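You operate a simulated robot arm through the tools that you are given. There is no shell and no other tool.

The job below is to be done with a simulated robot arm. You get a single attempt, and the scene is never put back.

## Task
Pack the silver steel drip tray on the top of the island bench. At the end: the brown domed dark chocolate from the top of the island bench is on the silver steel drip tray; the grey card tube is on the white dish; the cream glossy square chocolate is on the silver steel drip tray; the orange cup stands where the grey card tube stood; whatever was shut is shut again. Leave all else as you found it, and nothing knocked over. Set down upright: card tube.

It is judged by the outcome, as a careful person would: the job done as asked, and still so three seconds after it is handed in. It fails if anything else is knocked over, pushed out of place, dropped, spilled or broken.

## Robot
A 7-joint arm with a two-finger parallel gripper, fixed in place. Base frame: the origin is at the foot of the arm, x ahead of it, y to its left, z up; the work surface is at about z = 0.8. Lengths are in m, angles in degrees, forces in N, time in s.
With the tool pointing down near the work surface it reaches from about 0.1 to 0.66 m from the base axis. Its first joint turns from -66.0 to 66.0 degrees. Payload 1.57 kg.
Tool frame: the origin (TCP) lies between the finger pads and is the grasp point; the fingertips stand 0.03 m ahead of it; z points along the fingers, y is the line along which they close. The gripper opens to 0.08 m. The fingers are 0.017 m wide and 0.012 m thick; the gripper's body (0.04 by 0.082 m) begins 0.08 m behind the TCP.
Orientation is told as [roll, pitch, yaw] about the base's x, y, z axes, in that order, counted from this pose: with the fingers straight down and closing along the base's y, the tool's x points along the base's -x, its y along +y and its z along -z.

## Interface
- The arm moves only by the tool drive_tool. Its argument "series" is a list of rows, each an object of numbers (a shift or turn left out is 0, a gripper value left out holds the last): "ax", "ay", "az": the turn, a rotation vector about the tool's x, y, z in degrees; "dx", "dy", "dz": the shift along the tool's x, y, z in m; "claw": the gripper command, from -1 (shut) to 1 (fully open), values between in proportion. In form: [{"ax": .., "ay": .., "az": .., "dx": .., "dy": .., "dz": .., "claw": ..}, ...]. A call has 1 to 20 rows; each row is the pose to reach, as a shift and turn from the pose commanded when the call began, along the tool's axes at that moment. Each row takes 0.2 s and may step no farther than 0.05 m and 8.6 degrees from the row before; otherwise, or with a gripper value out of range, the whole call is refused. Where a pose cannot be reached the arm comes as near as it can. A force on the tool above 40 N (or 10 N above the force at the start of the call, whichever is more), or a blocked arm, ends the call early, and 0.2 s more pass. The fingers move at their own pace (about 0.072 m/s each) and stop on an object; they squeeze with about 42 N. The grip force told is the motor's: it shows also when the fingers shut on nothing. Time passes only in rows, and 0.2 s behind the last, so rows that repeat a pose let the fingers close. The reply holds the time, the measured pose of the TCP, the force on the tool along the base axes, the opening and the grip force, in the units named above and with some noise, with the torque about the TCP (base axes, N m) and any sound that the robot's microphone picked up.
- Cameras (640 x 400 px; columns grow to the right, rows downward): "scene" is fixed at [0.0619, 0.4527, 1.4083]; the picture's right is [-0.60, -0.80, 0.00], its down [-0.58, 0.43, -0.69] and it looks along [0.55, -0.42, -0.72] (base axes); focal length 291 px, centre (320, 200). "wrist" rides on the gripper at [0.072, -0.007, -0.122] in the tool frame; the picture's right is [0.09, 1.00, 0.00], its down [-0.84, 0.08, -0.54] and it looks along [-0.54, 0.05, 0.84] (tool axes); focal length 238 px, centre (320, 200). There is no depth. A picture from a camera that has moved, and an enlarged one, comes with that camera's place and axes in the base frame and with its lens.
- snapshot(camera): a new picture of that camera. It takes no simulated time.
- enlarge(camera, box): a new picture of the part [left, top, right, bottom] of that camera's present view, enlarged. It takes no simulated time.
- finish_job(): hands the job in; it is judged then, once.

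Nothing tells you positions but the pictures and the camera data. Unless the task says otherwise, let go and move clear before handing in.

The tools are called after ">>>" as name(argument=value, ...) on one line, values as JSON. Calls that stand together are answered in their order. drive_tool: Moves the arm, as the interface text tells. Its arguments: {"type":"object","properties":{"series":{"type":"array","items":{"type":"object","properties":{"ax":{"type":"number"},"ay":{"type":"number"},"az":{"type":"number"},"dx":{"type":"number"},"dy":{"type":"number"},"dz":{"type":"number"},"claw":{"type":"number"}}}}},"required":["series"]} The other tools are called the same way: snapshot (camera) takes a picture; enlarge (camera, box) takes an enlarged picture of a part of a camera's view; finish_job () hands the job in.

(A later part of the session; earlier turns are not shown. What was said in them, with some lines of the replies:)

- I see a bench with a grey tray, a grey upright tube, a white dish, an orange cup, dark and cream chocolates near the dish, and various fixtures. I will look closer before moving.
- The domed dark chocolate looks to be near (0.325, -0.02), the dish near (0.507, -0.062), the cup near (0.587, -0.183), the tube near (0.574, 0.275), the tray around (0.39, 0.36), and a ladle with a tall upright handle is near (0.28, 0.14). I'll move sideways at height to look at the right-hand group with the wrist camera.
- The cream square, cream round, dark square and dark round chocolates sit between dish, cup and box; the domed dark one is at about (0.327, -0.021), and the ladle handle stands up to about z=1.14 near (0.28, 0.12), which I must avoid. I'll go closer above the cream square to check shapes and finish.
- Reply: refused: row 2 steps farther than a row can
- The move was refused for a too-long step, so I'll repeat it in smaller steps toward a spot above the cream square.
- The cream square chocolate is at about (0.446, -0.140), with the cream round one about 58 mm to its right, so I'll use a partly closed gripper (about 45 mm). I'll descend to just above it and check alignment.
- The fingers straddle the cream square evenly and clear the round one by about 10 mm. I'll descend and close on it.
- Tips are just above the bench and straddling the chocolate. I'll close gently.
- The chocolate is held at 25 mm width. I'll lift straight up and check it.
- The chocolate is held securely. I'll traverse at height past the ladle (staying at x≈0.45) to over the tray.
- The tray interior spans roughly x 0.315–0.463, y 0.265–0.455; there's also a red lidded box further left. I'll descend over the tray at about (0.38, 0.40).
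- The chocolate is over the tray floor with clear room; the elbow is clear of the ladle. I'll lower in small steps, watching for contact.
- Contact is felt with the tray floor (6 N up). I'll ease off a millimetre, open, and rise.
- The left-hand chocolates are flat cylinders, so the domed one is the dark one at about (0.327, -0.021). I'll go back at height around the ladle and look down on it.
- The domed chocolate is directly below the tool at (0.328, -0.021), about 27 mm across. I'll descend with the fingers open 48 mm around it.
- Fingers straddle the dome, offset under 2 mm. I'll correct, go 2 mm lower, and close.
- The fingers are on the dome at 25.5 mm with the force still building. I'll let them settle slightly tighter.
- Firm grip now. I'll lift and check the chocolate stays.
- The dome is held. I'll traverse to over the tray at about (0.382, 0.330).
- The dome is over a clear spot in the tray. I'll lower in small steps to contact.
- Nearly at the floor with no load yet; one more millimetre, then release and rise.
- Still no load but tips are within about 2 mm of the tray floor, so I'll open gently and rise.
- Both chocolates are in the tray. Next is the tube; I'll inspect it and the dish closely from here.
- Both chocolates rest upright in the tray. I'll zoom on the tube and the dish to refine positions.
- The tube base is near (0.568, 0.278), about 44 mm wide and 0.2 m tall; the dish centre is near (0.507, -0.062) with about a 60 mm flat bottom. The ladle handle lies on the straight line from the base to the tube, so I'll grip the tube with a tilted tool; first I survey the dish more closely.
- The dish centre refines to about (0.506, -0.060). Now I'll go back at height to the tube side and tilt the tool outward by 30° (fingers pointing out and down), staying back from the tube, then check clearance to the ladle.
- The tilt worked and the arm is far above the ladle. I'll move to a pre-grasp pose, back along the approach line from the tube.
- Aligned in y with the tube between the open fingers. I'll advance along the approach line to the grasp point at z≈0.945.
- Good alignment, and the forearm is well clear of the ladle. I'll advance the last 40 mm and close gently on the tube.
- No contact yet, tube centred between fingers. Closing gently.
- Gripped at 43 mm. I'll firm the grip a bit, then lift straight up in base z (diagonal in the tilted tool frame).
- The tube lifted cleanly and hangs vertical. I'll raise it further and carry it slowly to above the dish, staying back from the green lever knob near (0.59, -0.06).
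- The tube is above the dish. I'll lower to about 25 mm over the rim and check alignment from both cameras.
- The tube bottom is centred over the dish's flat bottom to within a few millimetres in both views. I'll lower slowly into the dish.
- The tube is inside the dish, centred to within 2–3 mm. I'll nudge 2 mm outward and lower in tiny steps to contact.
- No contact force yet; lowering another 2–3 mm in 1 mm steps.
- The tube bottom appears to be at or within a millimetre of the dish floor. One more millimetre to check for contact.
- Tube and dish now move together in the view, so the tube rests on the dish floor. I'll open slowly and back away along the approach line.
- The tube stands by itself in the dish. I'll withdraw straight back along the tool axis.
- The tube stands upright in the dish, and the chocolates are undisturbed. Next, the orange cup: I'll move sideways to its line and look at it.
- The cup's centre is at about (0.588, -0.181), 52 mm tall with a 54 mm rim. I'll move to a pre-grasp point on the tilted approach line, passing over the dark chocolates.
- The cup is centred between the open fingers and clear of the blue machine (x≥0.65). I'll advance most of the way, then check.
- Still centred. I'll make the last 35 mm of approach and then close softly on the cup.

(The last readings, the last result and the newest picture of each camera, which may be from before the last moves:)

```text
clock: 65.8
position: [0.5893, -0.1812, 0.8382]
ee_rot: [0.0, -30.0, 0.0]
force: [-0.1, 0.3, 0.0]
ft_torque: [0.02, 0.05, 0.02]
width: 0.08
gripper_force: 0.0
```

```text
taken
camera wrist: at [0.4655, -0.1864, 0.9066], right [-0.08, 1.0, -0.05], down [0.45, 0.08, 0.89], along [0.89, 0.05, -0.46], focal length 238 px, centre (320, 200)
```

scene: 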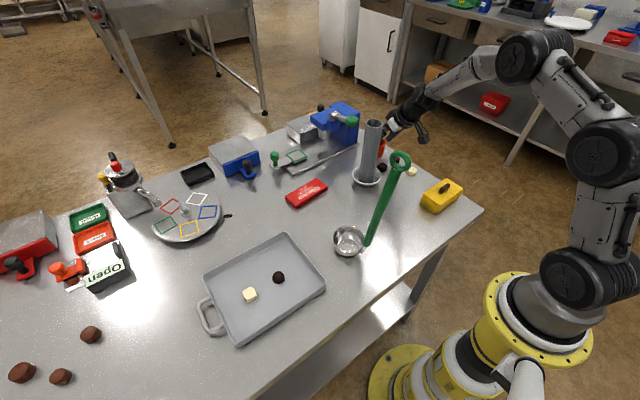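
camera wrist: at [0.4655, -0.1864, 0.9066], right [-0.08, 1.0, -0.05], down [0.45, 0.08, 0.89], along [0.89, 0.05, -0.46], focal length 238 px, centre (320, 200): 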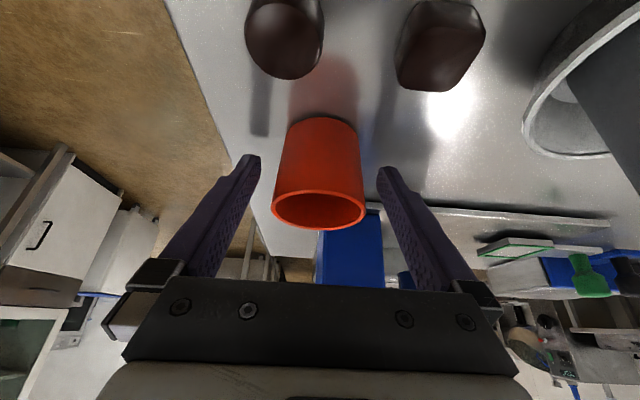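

Position good, no contact. Closing progressively.

>>> drive_tool(series=[{"claw": 0.6}, {"claw": 0.4}, {"claw": 0.25}, {"claw": 0.18}, {"claw": 0.18}, {"claw": 0.18}])

>>> snapshot(camera="wrist")

```text
clock: 67.2
position: [0.5892, -0.1791, 0.8373]
ee_rot: [0.0, -30.1, 0.1]
force: [-0.5, 0.7, 1.5]
ft_torque: [0.04, -0.02, -0.02]
width: 0.0516
gripper_force: 42.0
```

```text
taken
camera wrist: at [0.4654, -0.1865, 0.9068], right [-0.08, 1.0, -0.05], down [0.45, 0.08, 0.89], along [0.89, 0.05, -0.46], focal length 238 px, centre (320, 200)
```

wrist: 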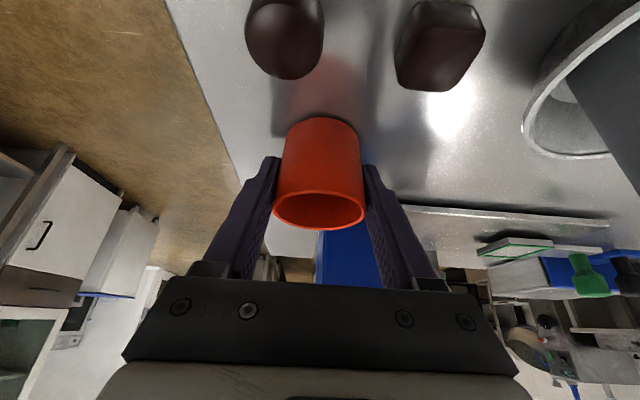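

The cup is held at 51.6 mm. I'll lift it straight up to z≈1.12, well above the standing tube and the lever knob.

>>> drive_tool(series=[{"dx": -0.005, "dz": -0.0087}, {"dx": -0.015, "dz": -0.026}, {"dx": -0.035, "dz": -0.0606}, {"dx": -0.057, "dz": -0.0987}, {"dx": -0.079, "dz": -0.1368}, {"dx": -0.101, "dz": -0.1749}, {"dx": -0.123, "dz": -0.213}, {"dx": -0.141, "dz": -0.2442}, {"dx": -0.141, "dz": -0.2442}])

>>> snapshot(camera="wrist")

>>> snapshot(camera="scene")

```text
clock: 69.2
position: [0.5897, -0.1801, 1.1209]
ee_rot: [-0.1, -30.0, 0.0]
force: [0.9, -0.3, -0.5]
ft_torque: [-0.01, 0.01, -0.02]
width: 0.0514
gripper_force: 42.0
```

```text
taken
camera wrist: at [0.4662, -0.1875, 1.1892], right [-0.08, 1.0, -0.05], down [0.45, 0.08, 0.89], along [0.89, 0.05, -0.46], focal length 238 px, centre (320, 200)
```

wrist: 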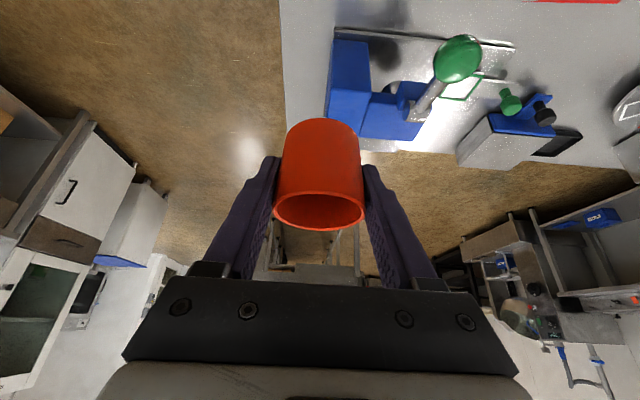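

```text
taken
```

scene: 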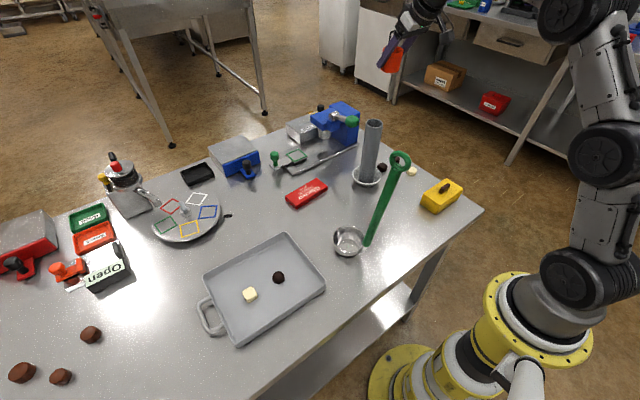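

Cup held upright; everything else undisturbed. I'll carry it across at this height to above the tube's old spot (0.568, 0.279).

>>> drive_tool(series=[{"dy": 0.02}, {"dy": 0.05, "dx": 0.01, "dz": -0.006}, {"dy": 0.085, "dx": 0.02, "dz": -0.012}, {"dy": 0.12, "dx": 0.0346, "dz": -0.02}, {"dy": 0.155, "dx": 0.0346, "dz": -0.02}, {"dy": 0.19, "dx": 0.0346, "dz": -0.02}, {"dy": 0.225, "dx": 0.0346, "dz": -0.02}, {"dy": 0.26, "dx": 0.0346, "dz": -0.02}, {"dy": 0.295, "dx": 0.0346, "dz": -0.02}, {"dy": 0.33, "dx": 0.0346, "dz": -0.02}, {"dy": 0.365, "dx": 0.0346, "dz": -0.02}, {"dy": 0.4, "dx": 0.027, "dz": -0.0156}, {"dy": 0.435, "dx": 0.0182, "dz": -0.0105}, {"dy": 0.455, "dx": 0.0182, "dz": -0.0105}, {"dy": 0.46, "dx": 0.0182, "dz": -0.0105}, {"dy": 0.46, "dx": 0.0182, "dz": -0.0105}])

>>> snapshot(camera="wrist")

>>> snapshot(camera="scene")

```text
clock: 72.6
position: [0.5688, 0.2804, 1.1206]
ee_rot: [0.0, -30.0, 0.0]
force: [-0.7, 0.2, -0.6]
ft_torque: [0.0, -0.02, -0.03]
width: 0.0508
gripper_force: 41.7
```

```text
taken
camera wrist: at [0.4443, 0.2733, 1.189], right [-0.08, 1.0, -0.05], down [0.45, 0.08, 0.89], along [0.89, 0.05, -0.46], focal length 238 px, centre (320, 200)
```

wrist: 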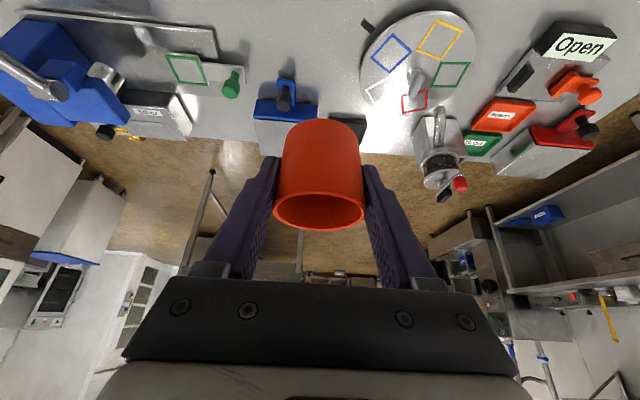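

```text
taken
```

scene: 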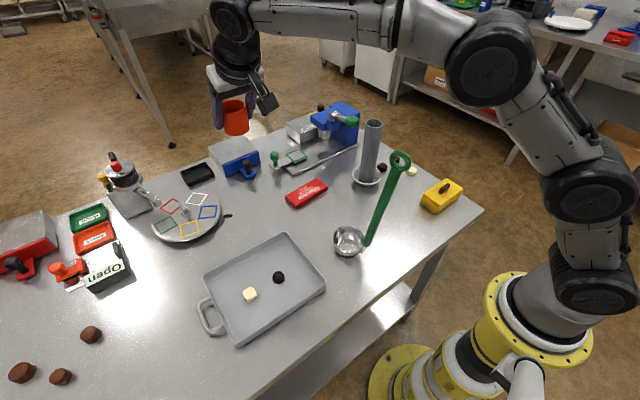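

The cup is over the tube's former spot. I'll lower in stages, checking the elbow against the ladle loop (top about z=1.125).

>>> drive_tool(series=[{"dx": 0.02, "dz": 0.0346}, {"dx": 0.042, "dz": 0.0727}, {"dx": 0.064, "dz": 0.1108}, {"dx": 0.086, "dz": 0.149}, {"dx": 0.1, "dz": 0.1732}, {"dx": 0.1, "dz": 0.1732}])

>>> snapshot(camera="wrist")

>>> snapshot(camera="scene")

```text
clock: 74.0
position: [0.5683, 0.28, 0.9208]
ee_rot: [0.0, -30.0, 0.0]
force: [0.1, -0.3, -0.7]
ft_torque: [0.02, 0.0, 0.04]
width: 0.051
gripper_force: 41.7
```

```text
taken
camera wrist: at [0.4445, 0.2732, 0.9888], right [-0.08, 1.0, -0.05], down [0.45, 0.08, 0.89], along [0.89, 0.05, -0.46], focal length 238 px, centre (320, 200)
```

wrist: 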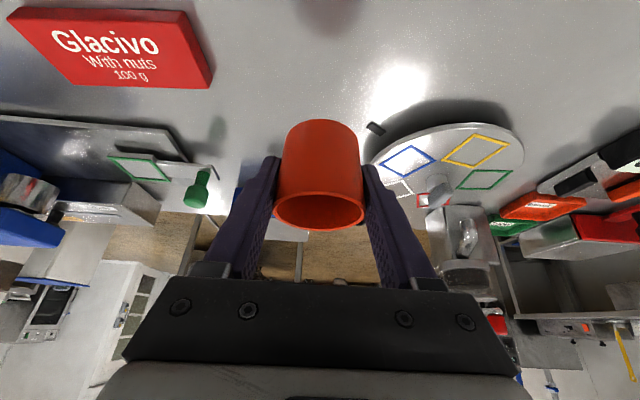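

```text
taken
```

scene: 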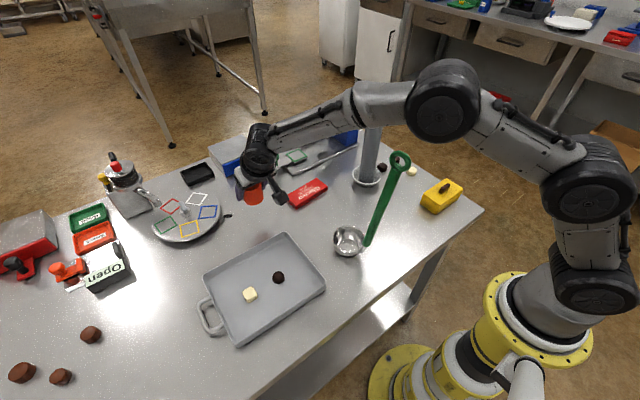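

The elbow is still about 7 cm above the ladle loop. I'll lower another 50 mm and check again.

>>> drive_tool(series=[{"dx": 0.01, "dz": 0.0173}, {"dx": 0.02, "dz": 0.0346}, {"dx": 0.028, "dz": 0.0485}, {"dx": 0.028, "dz": 0.0485}])

>>> snapshot(camera="wrist")

>>> snapshot(camera="scene")

```text
clock: 75.0
position: [0.5673, 0.2813, 0.863]
ee_rot: [0.0, -30.0, 0.0]
force: [-0.3, 0.7, -1.4]
ft_torque: [0.02, -0.02, -0.03]
width: 0.0508
gripper_force: 42.5
```

```text
taken
camera wrist: at [0.4447, 0.2735, 0.9321], right [-0.08, 1.0, -0.05], down [0.45, 0.08, 0.89], along [0.89, 0.05, -0.46], focal length 238 px, centre (320, 200)
```

wrist: 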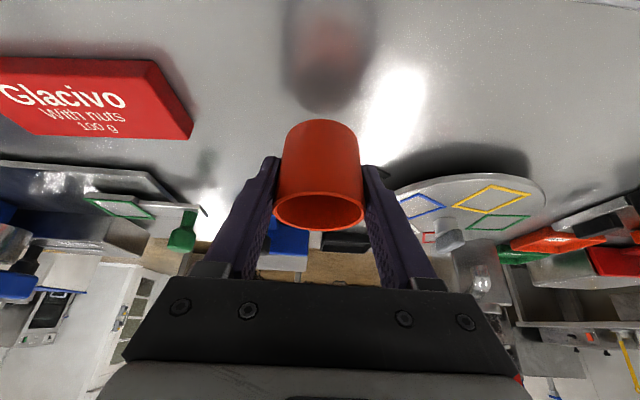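

```text
taken
```

scene: 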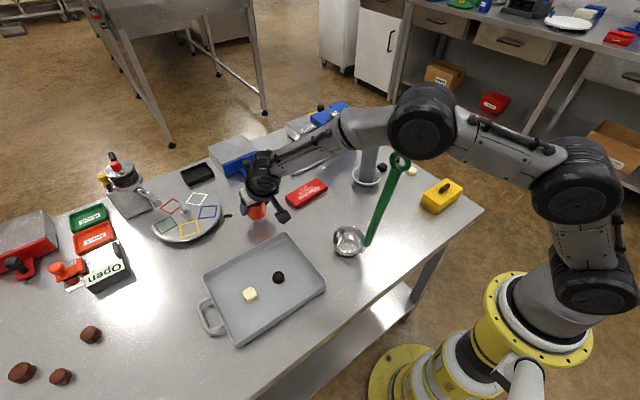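

The elbow still has about 4–5 cm to the loop. I'll lower to just above the bench.

>>> drive_tool(series=[{"dx": 0.005, "dz": 0.00866}, {"dx": 0.009, "dz": 0.0156}, {"dx": 0.0115, "dz": 0.0199}, {"dx": 0.0115, "dz": 0.0199}])

>>> snapshot(camera="wrist")

>>> enlarge(camera="scene", box=[220, 80, 460, 240])

```text
clock: 76.0
position: [0.5682, 0.2801, 0.8403]
ee_rot: [0.0, -30.0, 0.0]
force: [0.2, 0.0, -0.1]
ft_torque: [-0.01, -0.04, 0.0]
width: 0.0506
gripper_force: 42.4
```

```text
taken
camera wrist: at [0.4448, 0.2735, 0.9093], right [-0.08, 1.0, -0.05], down [0.45, 0.08, 0.89], along [0.89, 0.05, -0.46], focal length 238 px, centre (320, 200)
```

wrist: 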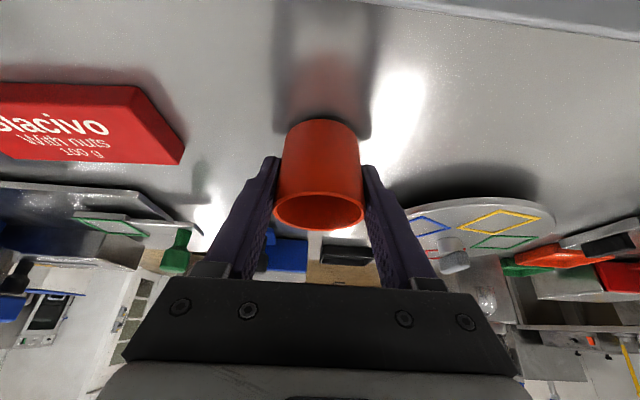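

```text
2.50 times, centred on (340, 160) of scene
camera zoom: at [0.0619, 0.4527, 1.4083], right [-0.6, -0.8, 0.0], down [-0.58, 0.43, -0.69], along [0.55, -0.42, -0.72], focal length 727 px, centre (270, 300)
```

zoom: 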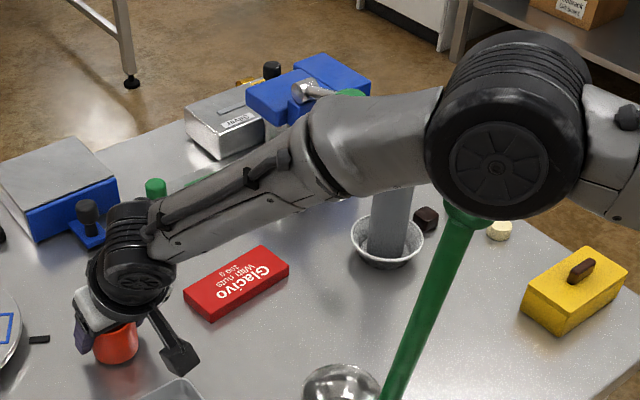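

The cup bottom is about 2 mm above the bench and the ladle is untouched. I'll lower the last bit in 1 mm steps.

>>> drive_tool(series=[{"dx": 0.0005, "dz": 0.00087}, {"dx": 0.001, "dz": 0.00173}, {"dx": 0.001, "dz": 0.00173}])

```text
clock: 76.8
position: [0.5682, 0.2808, 0.8393]
ee_rot: [0.0, -30.0, 0.1]
force: [0.3, 0.2, 0.4]
ft_torque: [0.04, 0.03, 0.02]
width: 0.0506
gripper_force: 42.1
```

>>> drive_tool(series=[{"dx": 0.0005, "dz": 0.00087}, {"dx": 0.001, "dz": 0.00173}, {"dx": 0.001, "dz": 0.00173}])

>>> enlarge(camera="wrist", box=[240, 80, 400, 180])

```text
clock: 77.6
position: [0.5685, 0.2797, 0.8386]
ee_rot: [0.1, -30.1, 0.0]
force: [-0.8, -0.1, 3.2]
ft_torque: [0.11, 0.04, 0.05]
width: 0.0507
gripper_force: 42.1
```

```text
4.00 times, centred on (320, 130) of wrist
camera zoom: at [0.4452, 0.2738, 0.9067], right [-0.08, 1.0, -0.05], down [0.45, 0.08, 0.89], along [0.89, 0.05, -0.46], focal length 953 px, centre (320, 480)
```

zoom: 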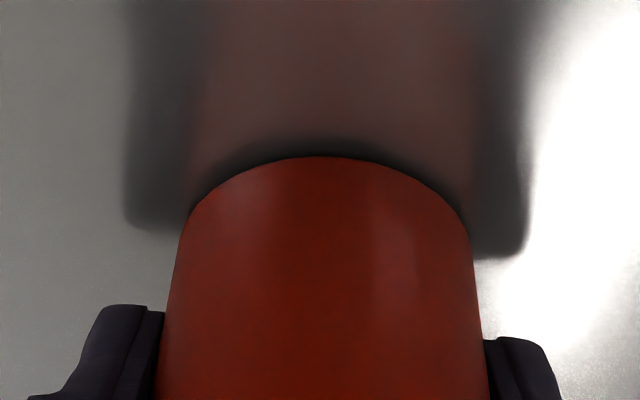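

Contact at 3 N: the cup is on the bench. I'll open gently and back off along the tool axis.

>>> drive_tool(series=[{"claw": 0.3}, {"claw": 0.45}, {"claw": 0.65}, {"claw": 0.8}, {"claw": 0.8}])

>>> snapshot(camera="wrist")

```text
clock: 78.8
position: [0.5673, 0.2804, 0.8379]
ee_rot: [0.0, -30.0, 0.0]
force: [0.2, -0.4, 0.3]
ft_torque: [0.01, 0.01, 0.0]
width: 0.072
gripper_force: 0.0
```

```text
taken
camera wrist: at [0.445, 0.2736, 0.9061], right [-0.08, 1.0, -0.05], down [0.45, 0.08, 0.89], along [0.89, 0.05, -0.46], focal length 238 px, centre (320, 200)
```

wrist: 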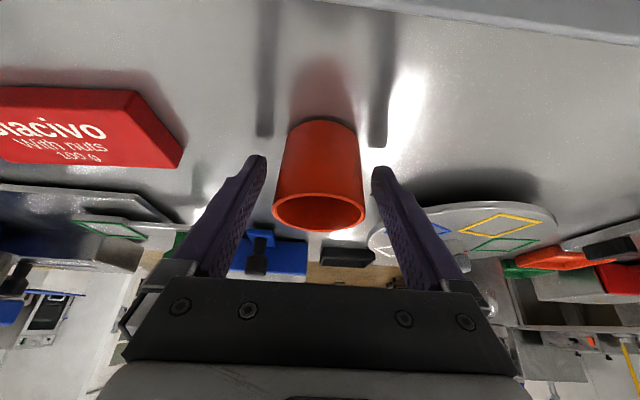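

The cup stands free between the fingers. Withdrawing along the tool axis.

>>> drive_tool(series=[{"dz": -0.02}, {"dz": -0.055}, {"dz": -0.1}, {"dz": -0.145}, {"dz": -0.19}, {"dz": -0.23}, {"dz": -0.23}])

>>> snapshot(camera="wrist")

>>> snapshot(camera="scene")

```text
clock: 80.4
position: [0.4527, 0.2809, 1.036]
ee_rot: [0.0, -30.0, 0.0]
force: [-0.8, 0.3, 0.2]
ft_torque: [-0.02, -0.01, 0.01]
width: 0.0722
gripper_force: 0.1
```

```text
taken
camera wrist: at [0.3298, 0.2743, 1.1047], right [-0.08, 1.0, -0.05], down [0.45, 0.08, 0.89], along [0.89, 0.05, -0.46], focal length 238 px, centre (320, 200)
```

wrist: 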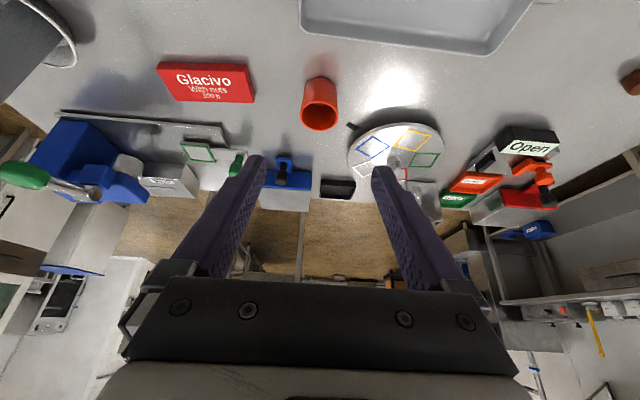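

```text
taken
```

scene: 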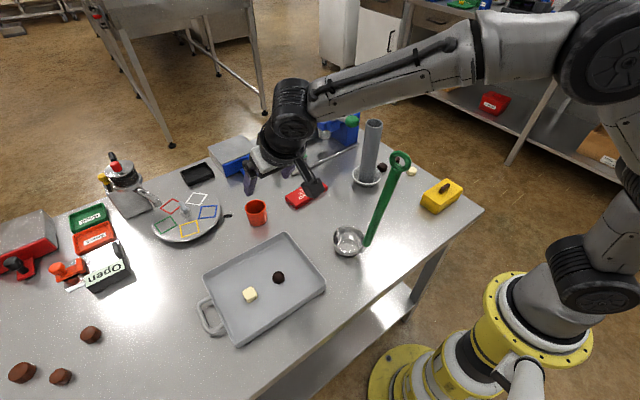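

The cup stands where the tube was. I'll check precise placement and the rest of the scene, then raise the arm clear.

>>> enlarge(camera="scene", box=[200, 140, 320, 240])

>>> enlarge(camera="scene", box=[320, 100, 480, 220])

>>> drive_tool(series=[{"dx": -0.02, "dz": -0.0346}, {"dx": -0.04, "dz": -0.0693}, {"dx": -0.052, "dz": -0.09}, {"dx": -0.052, "dz": -0.09, "ay": 7.5}, {"dx": -0.052, "dz": -0.09, "ay": 15}, {"dx": -0.052, "dz": -0.09, "ay": 22.5}, {"dx": -0.052, "dz": -0.09, "ay": 30}, {"dx": -0.052, "dz": -0.09, "ay": 30}])

>>> snapshot(camera="wrist")

>>> snapshot(camera="scene")

```text
4.00 times, centred on (260, 190) of scene
camera zoom: at [0.0618, 0.4527, 1.4083], right [-0.6, -0.8, 0.0], down [-0.58, 0.43, -0.69], along [0.55, -0.42, -0.72], focal length 1163 px, centre (560, 240)
```

zoom: 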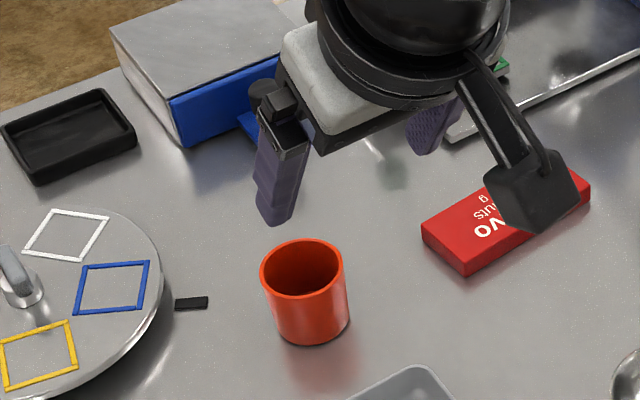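

```text
3.33 times, centred on (400, 160) of scene
camera zoom: at [0.0618, 0.4527, 1.4083], right [-0.6, -0.8, 0.0], down [-0.58, 0.43, -0.69], along [0.55, -0.42, -0.72], focal length 969 px, centre (53, 333)
```

zoom: 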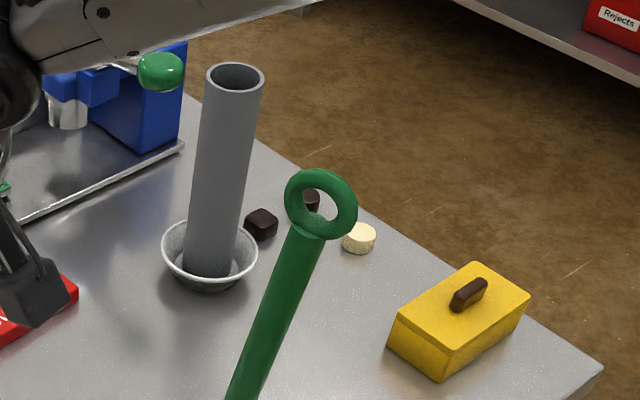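

```text
clock: 82.2
position: [0.4532, 0.2804, 1.1402]
ee_rot: [0.0, 0.1, 0.0]
force: [-0.1, -0.1, -0.6]
ft_torque: [0.0, 0.0, -0.02]
width: 0.072
gripper_force: 0.0
```

```text
taken
camera wrist: at [0.3814, 0.2736, 1.2615], right [-0.09, 1.0, 0.0], down [0.84, 0.08, 0.54], along [0.54, 0.05, -0.84], focal length 238 px, centre (320, 200)
```

wrist: 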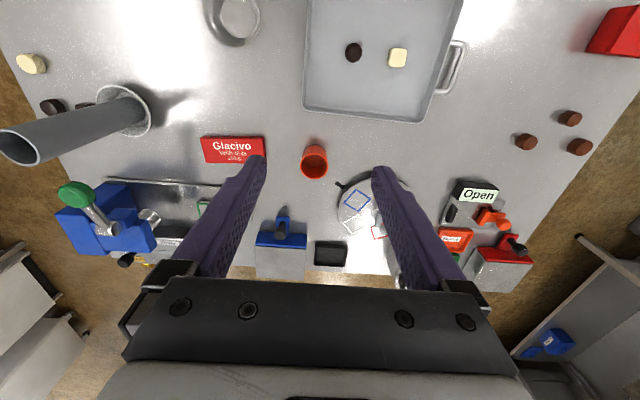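

```text
taken
```

scene: 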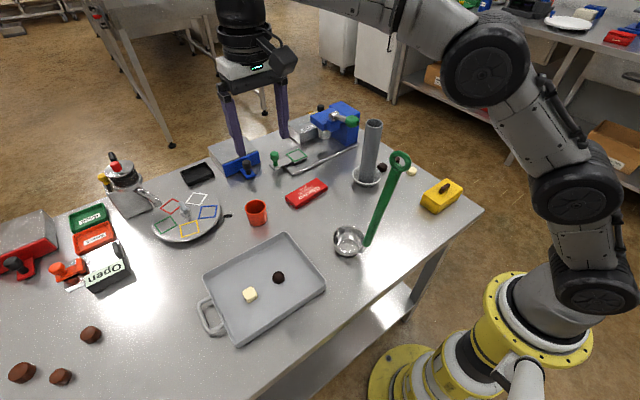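

The cup base coincides with the tube's former footprint, the tube stands upright in the white dish, both chocolates sit in the tray, and the ladle, boxes and other chocolates are where they were. The gripper is open and clear, so I hand in.

>>> finish_job()

```text
The job is handed in.
```

The job is done as asked and handed in; I haven't seen the judge's result.

- **Tray:** the brown domed dark chocolate and the cream square chocolate both sit upright on the silver steel drip tray.
- **Tube:** the grey card tube stands upright on the white dish, centred to within a few millimetres on its flat bottom.
- **Cup:** the orange cup stands on the tube's old spot. In the scene picture its base lines up with where the tube's base was.
- **Everything else:** I opened nothing, so the yellow and red boxes stayed shut. In the last pictures the ladle, the other chocolates and the machines are where they were, and nothing was knocked over.

Two choices of object rested on how things looked. I took the square cream chocolate on the bench as the "glossy" one, because it showed a highlight in the close-up. I took the dark one near the yellow box as the domed one, because the three brown ones at the other end and the dark ones by the dish are flat-topped. I did not check inside the boxes for others like them.
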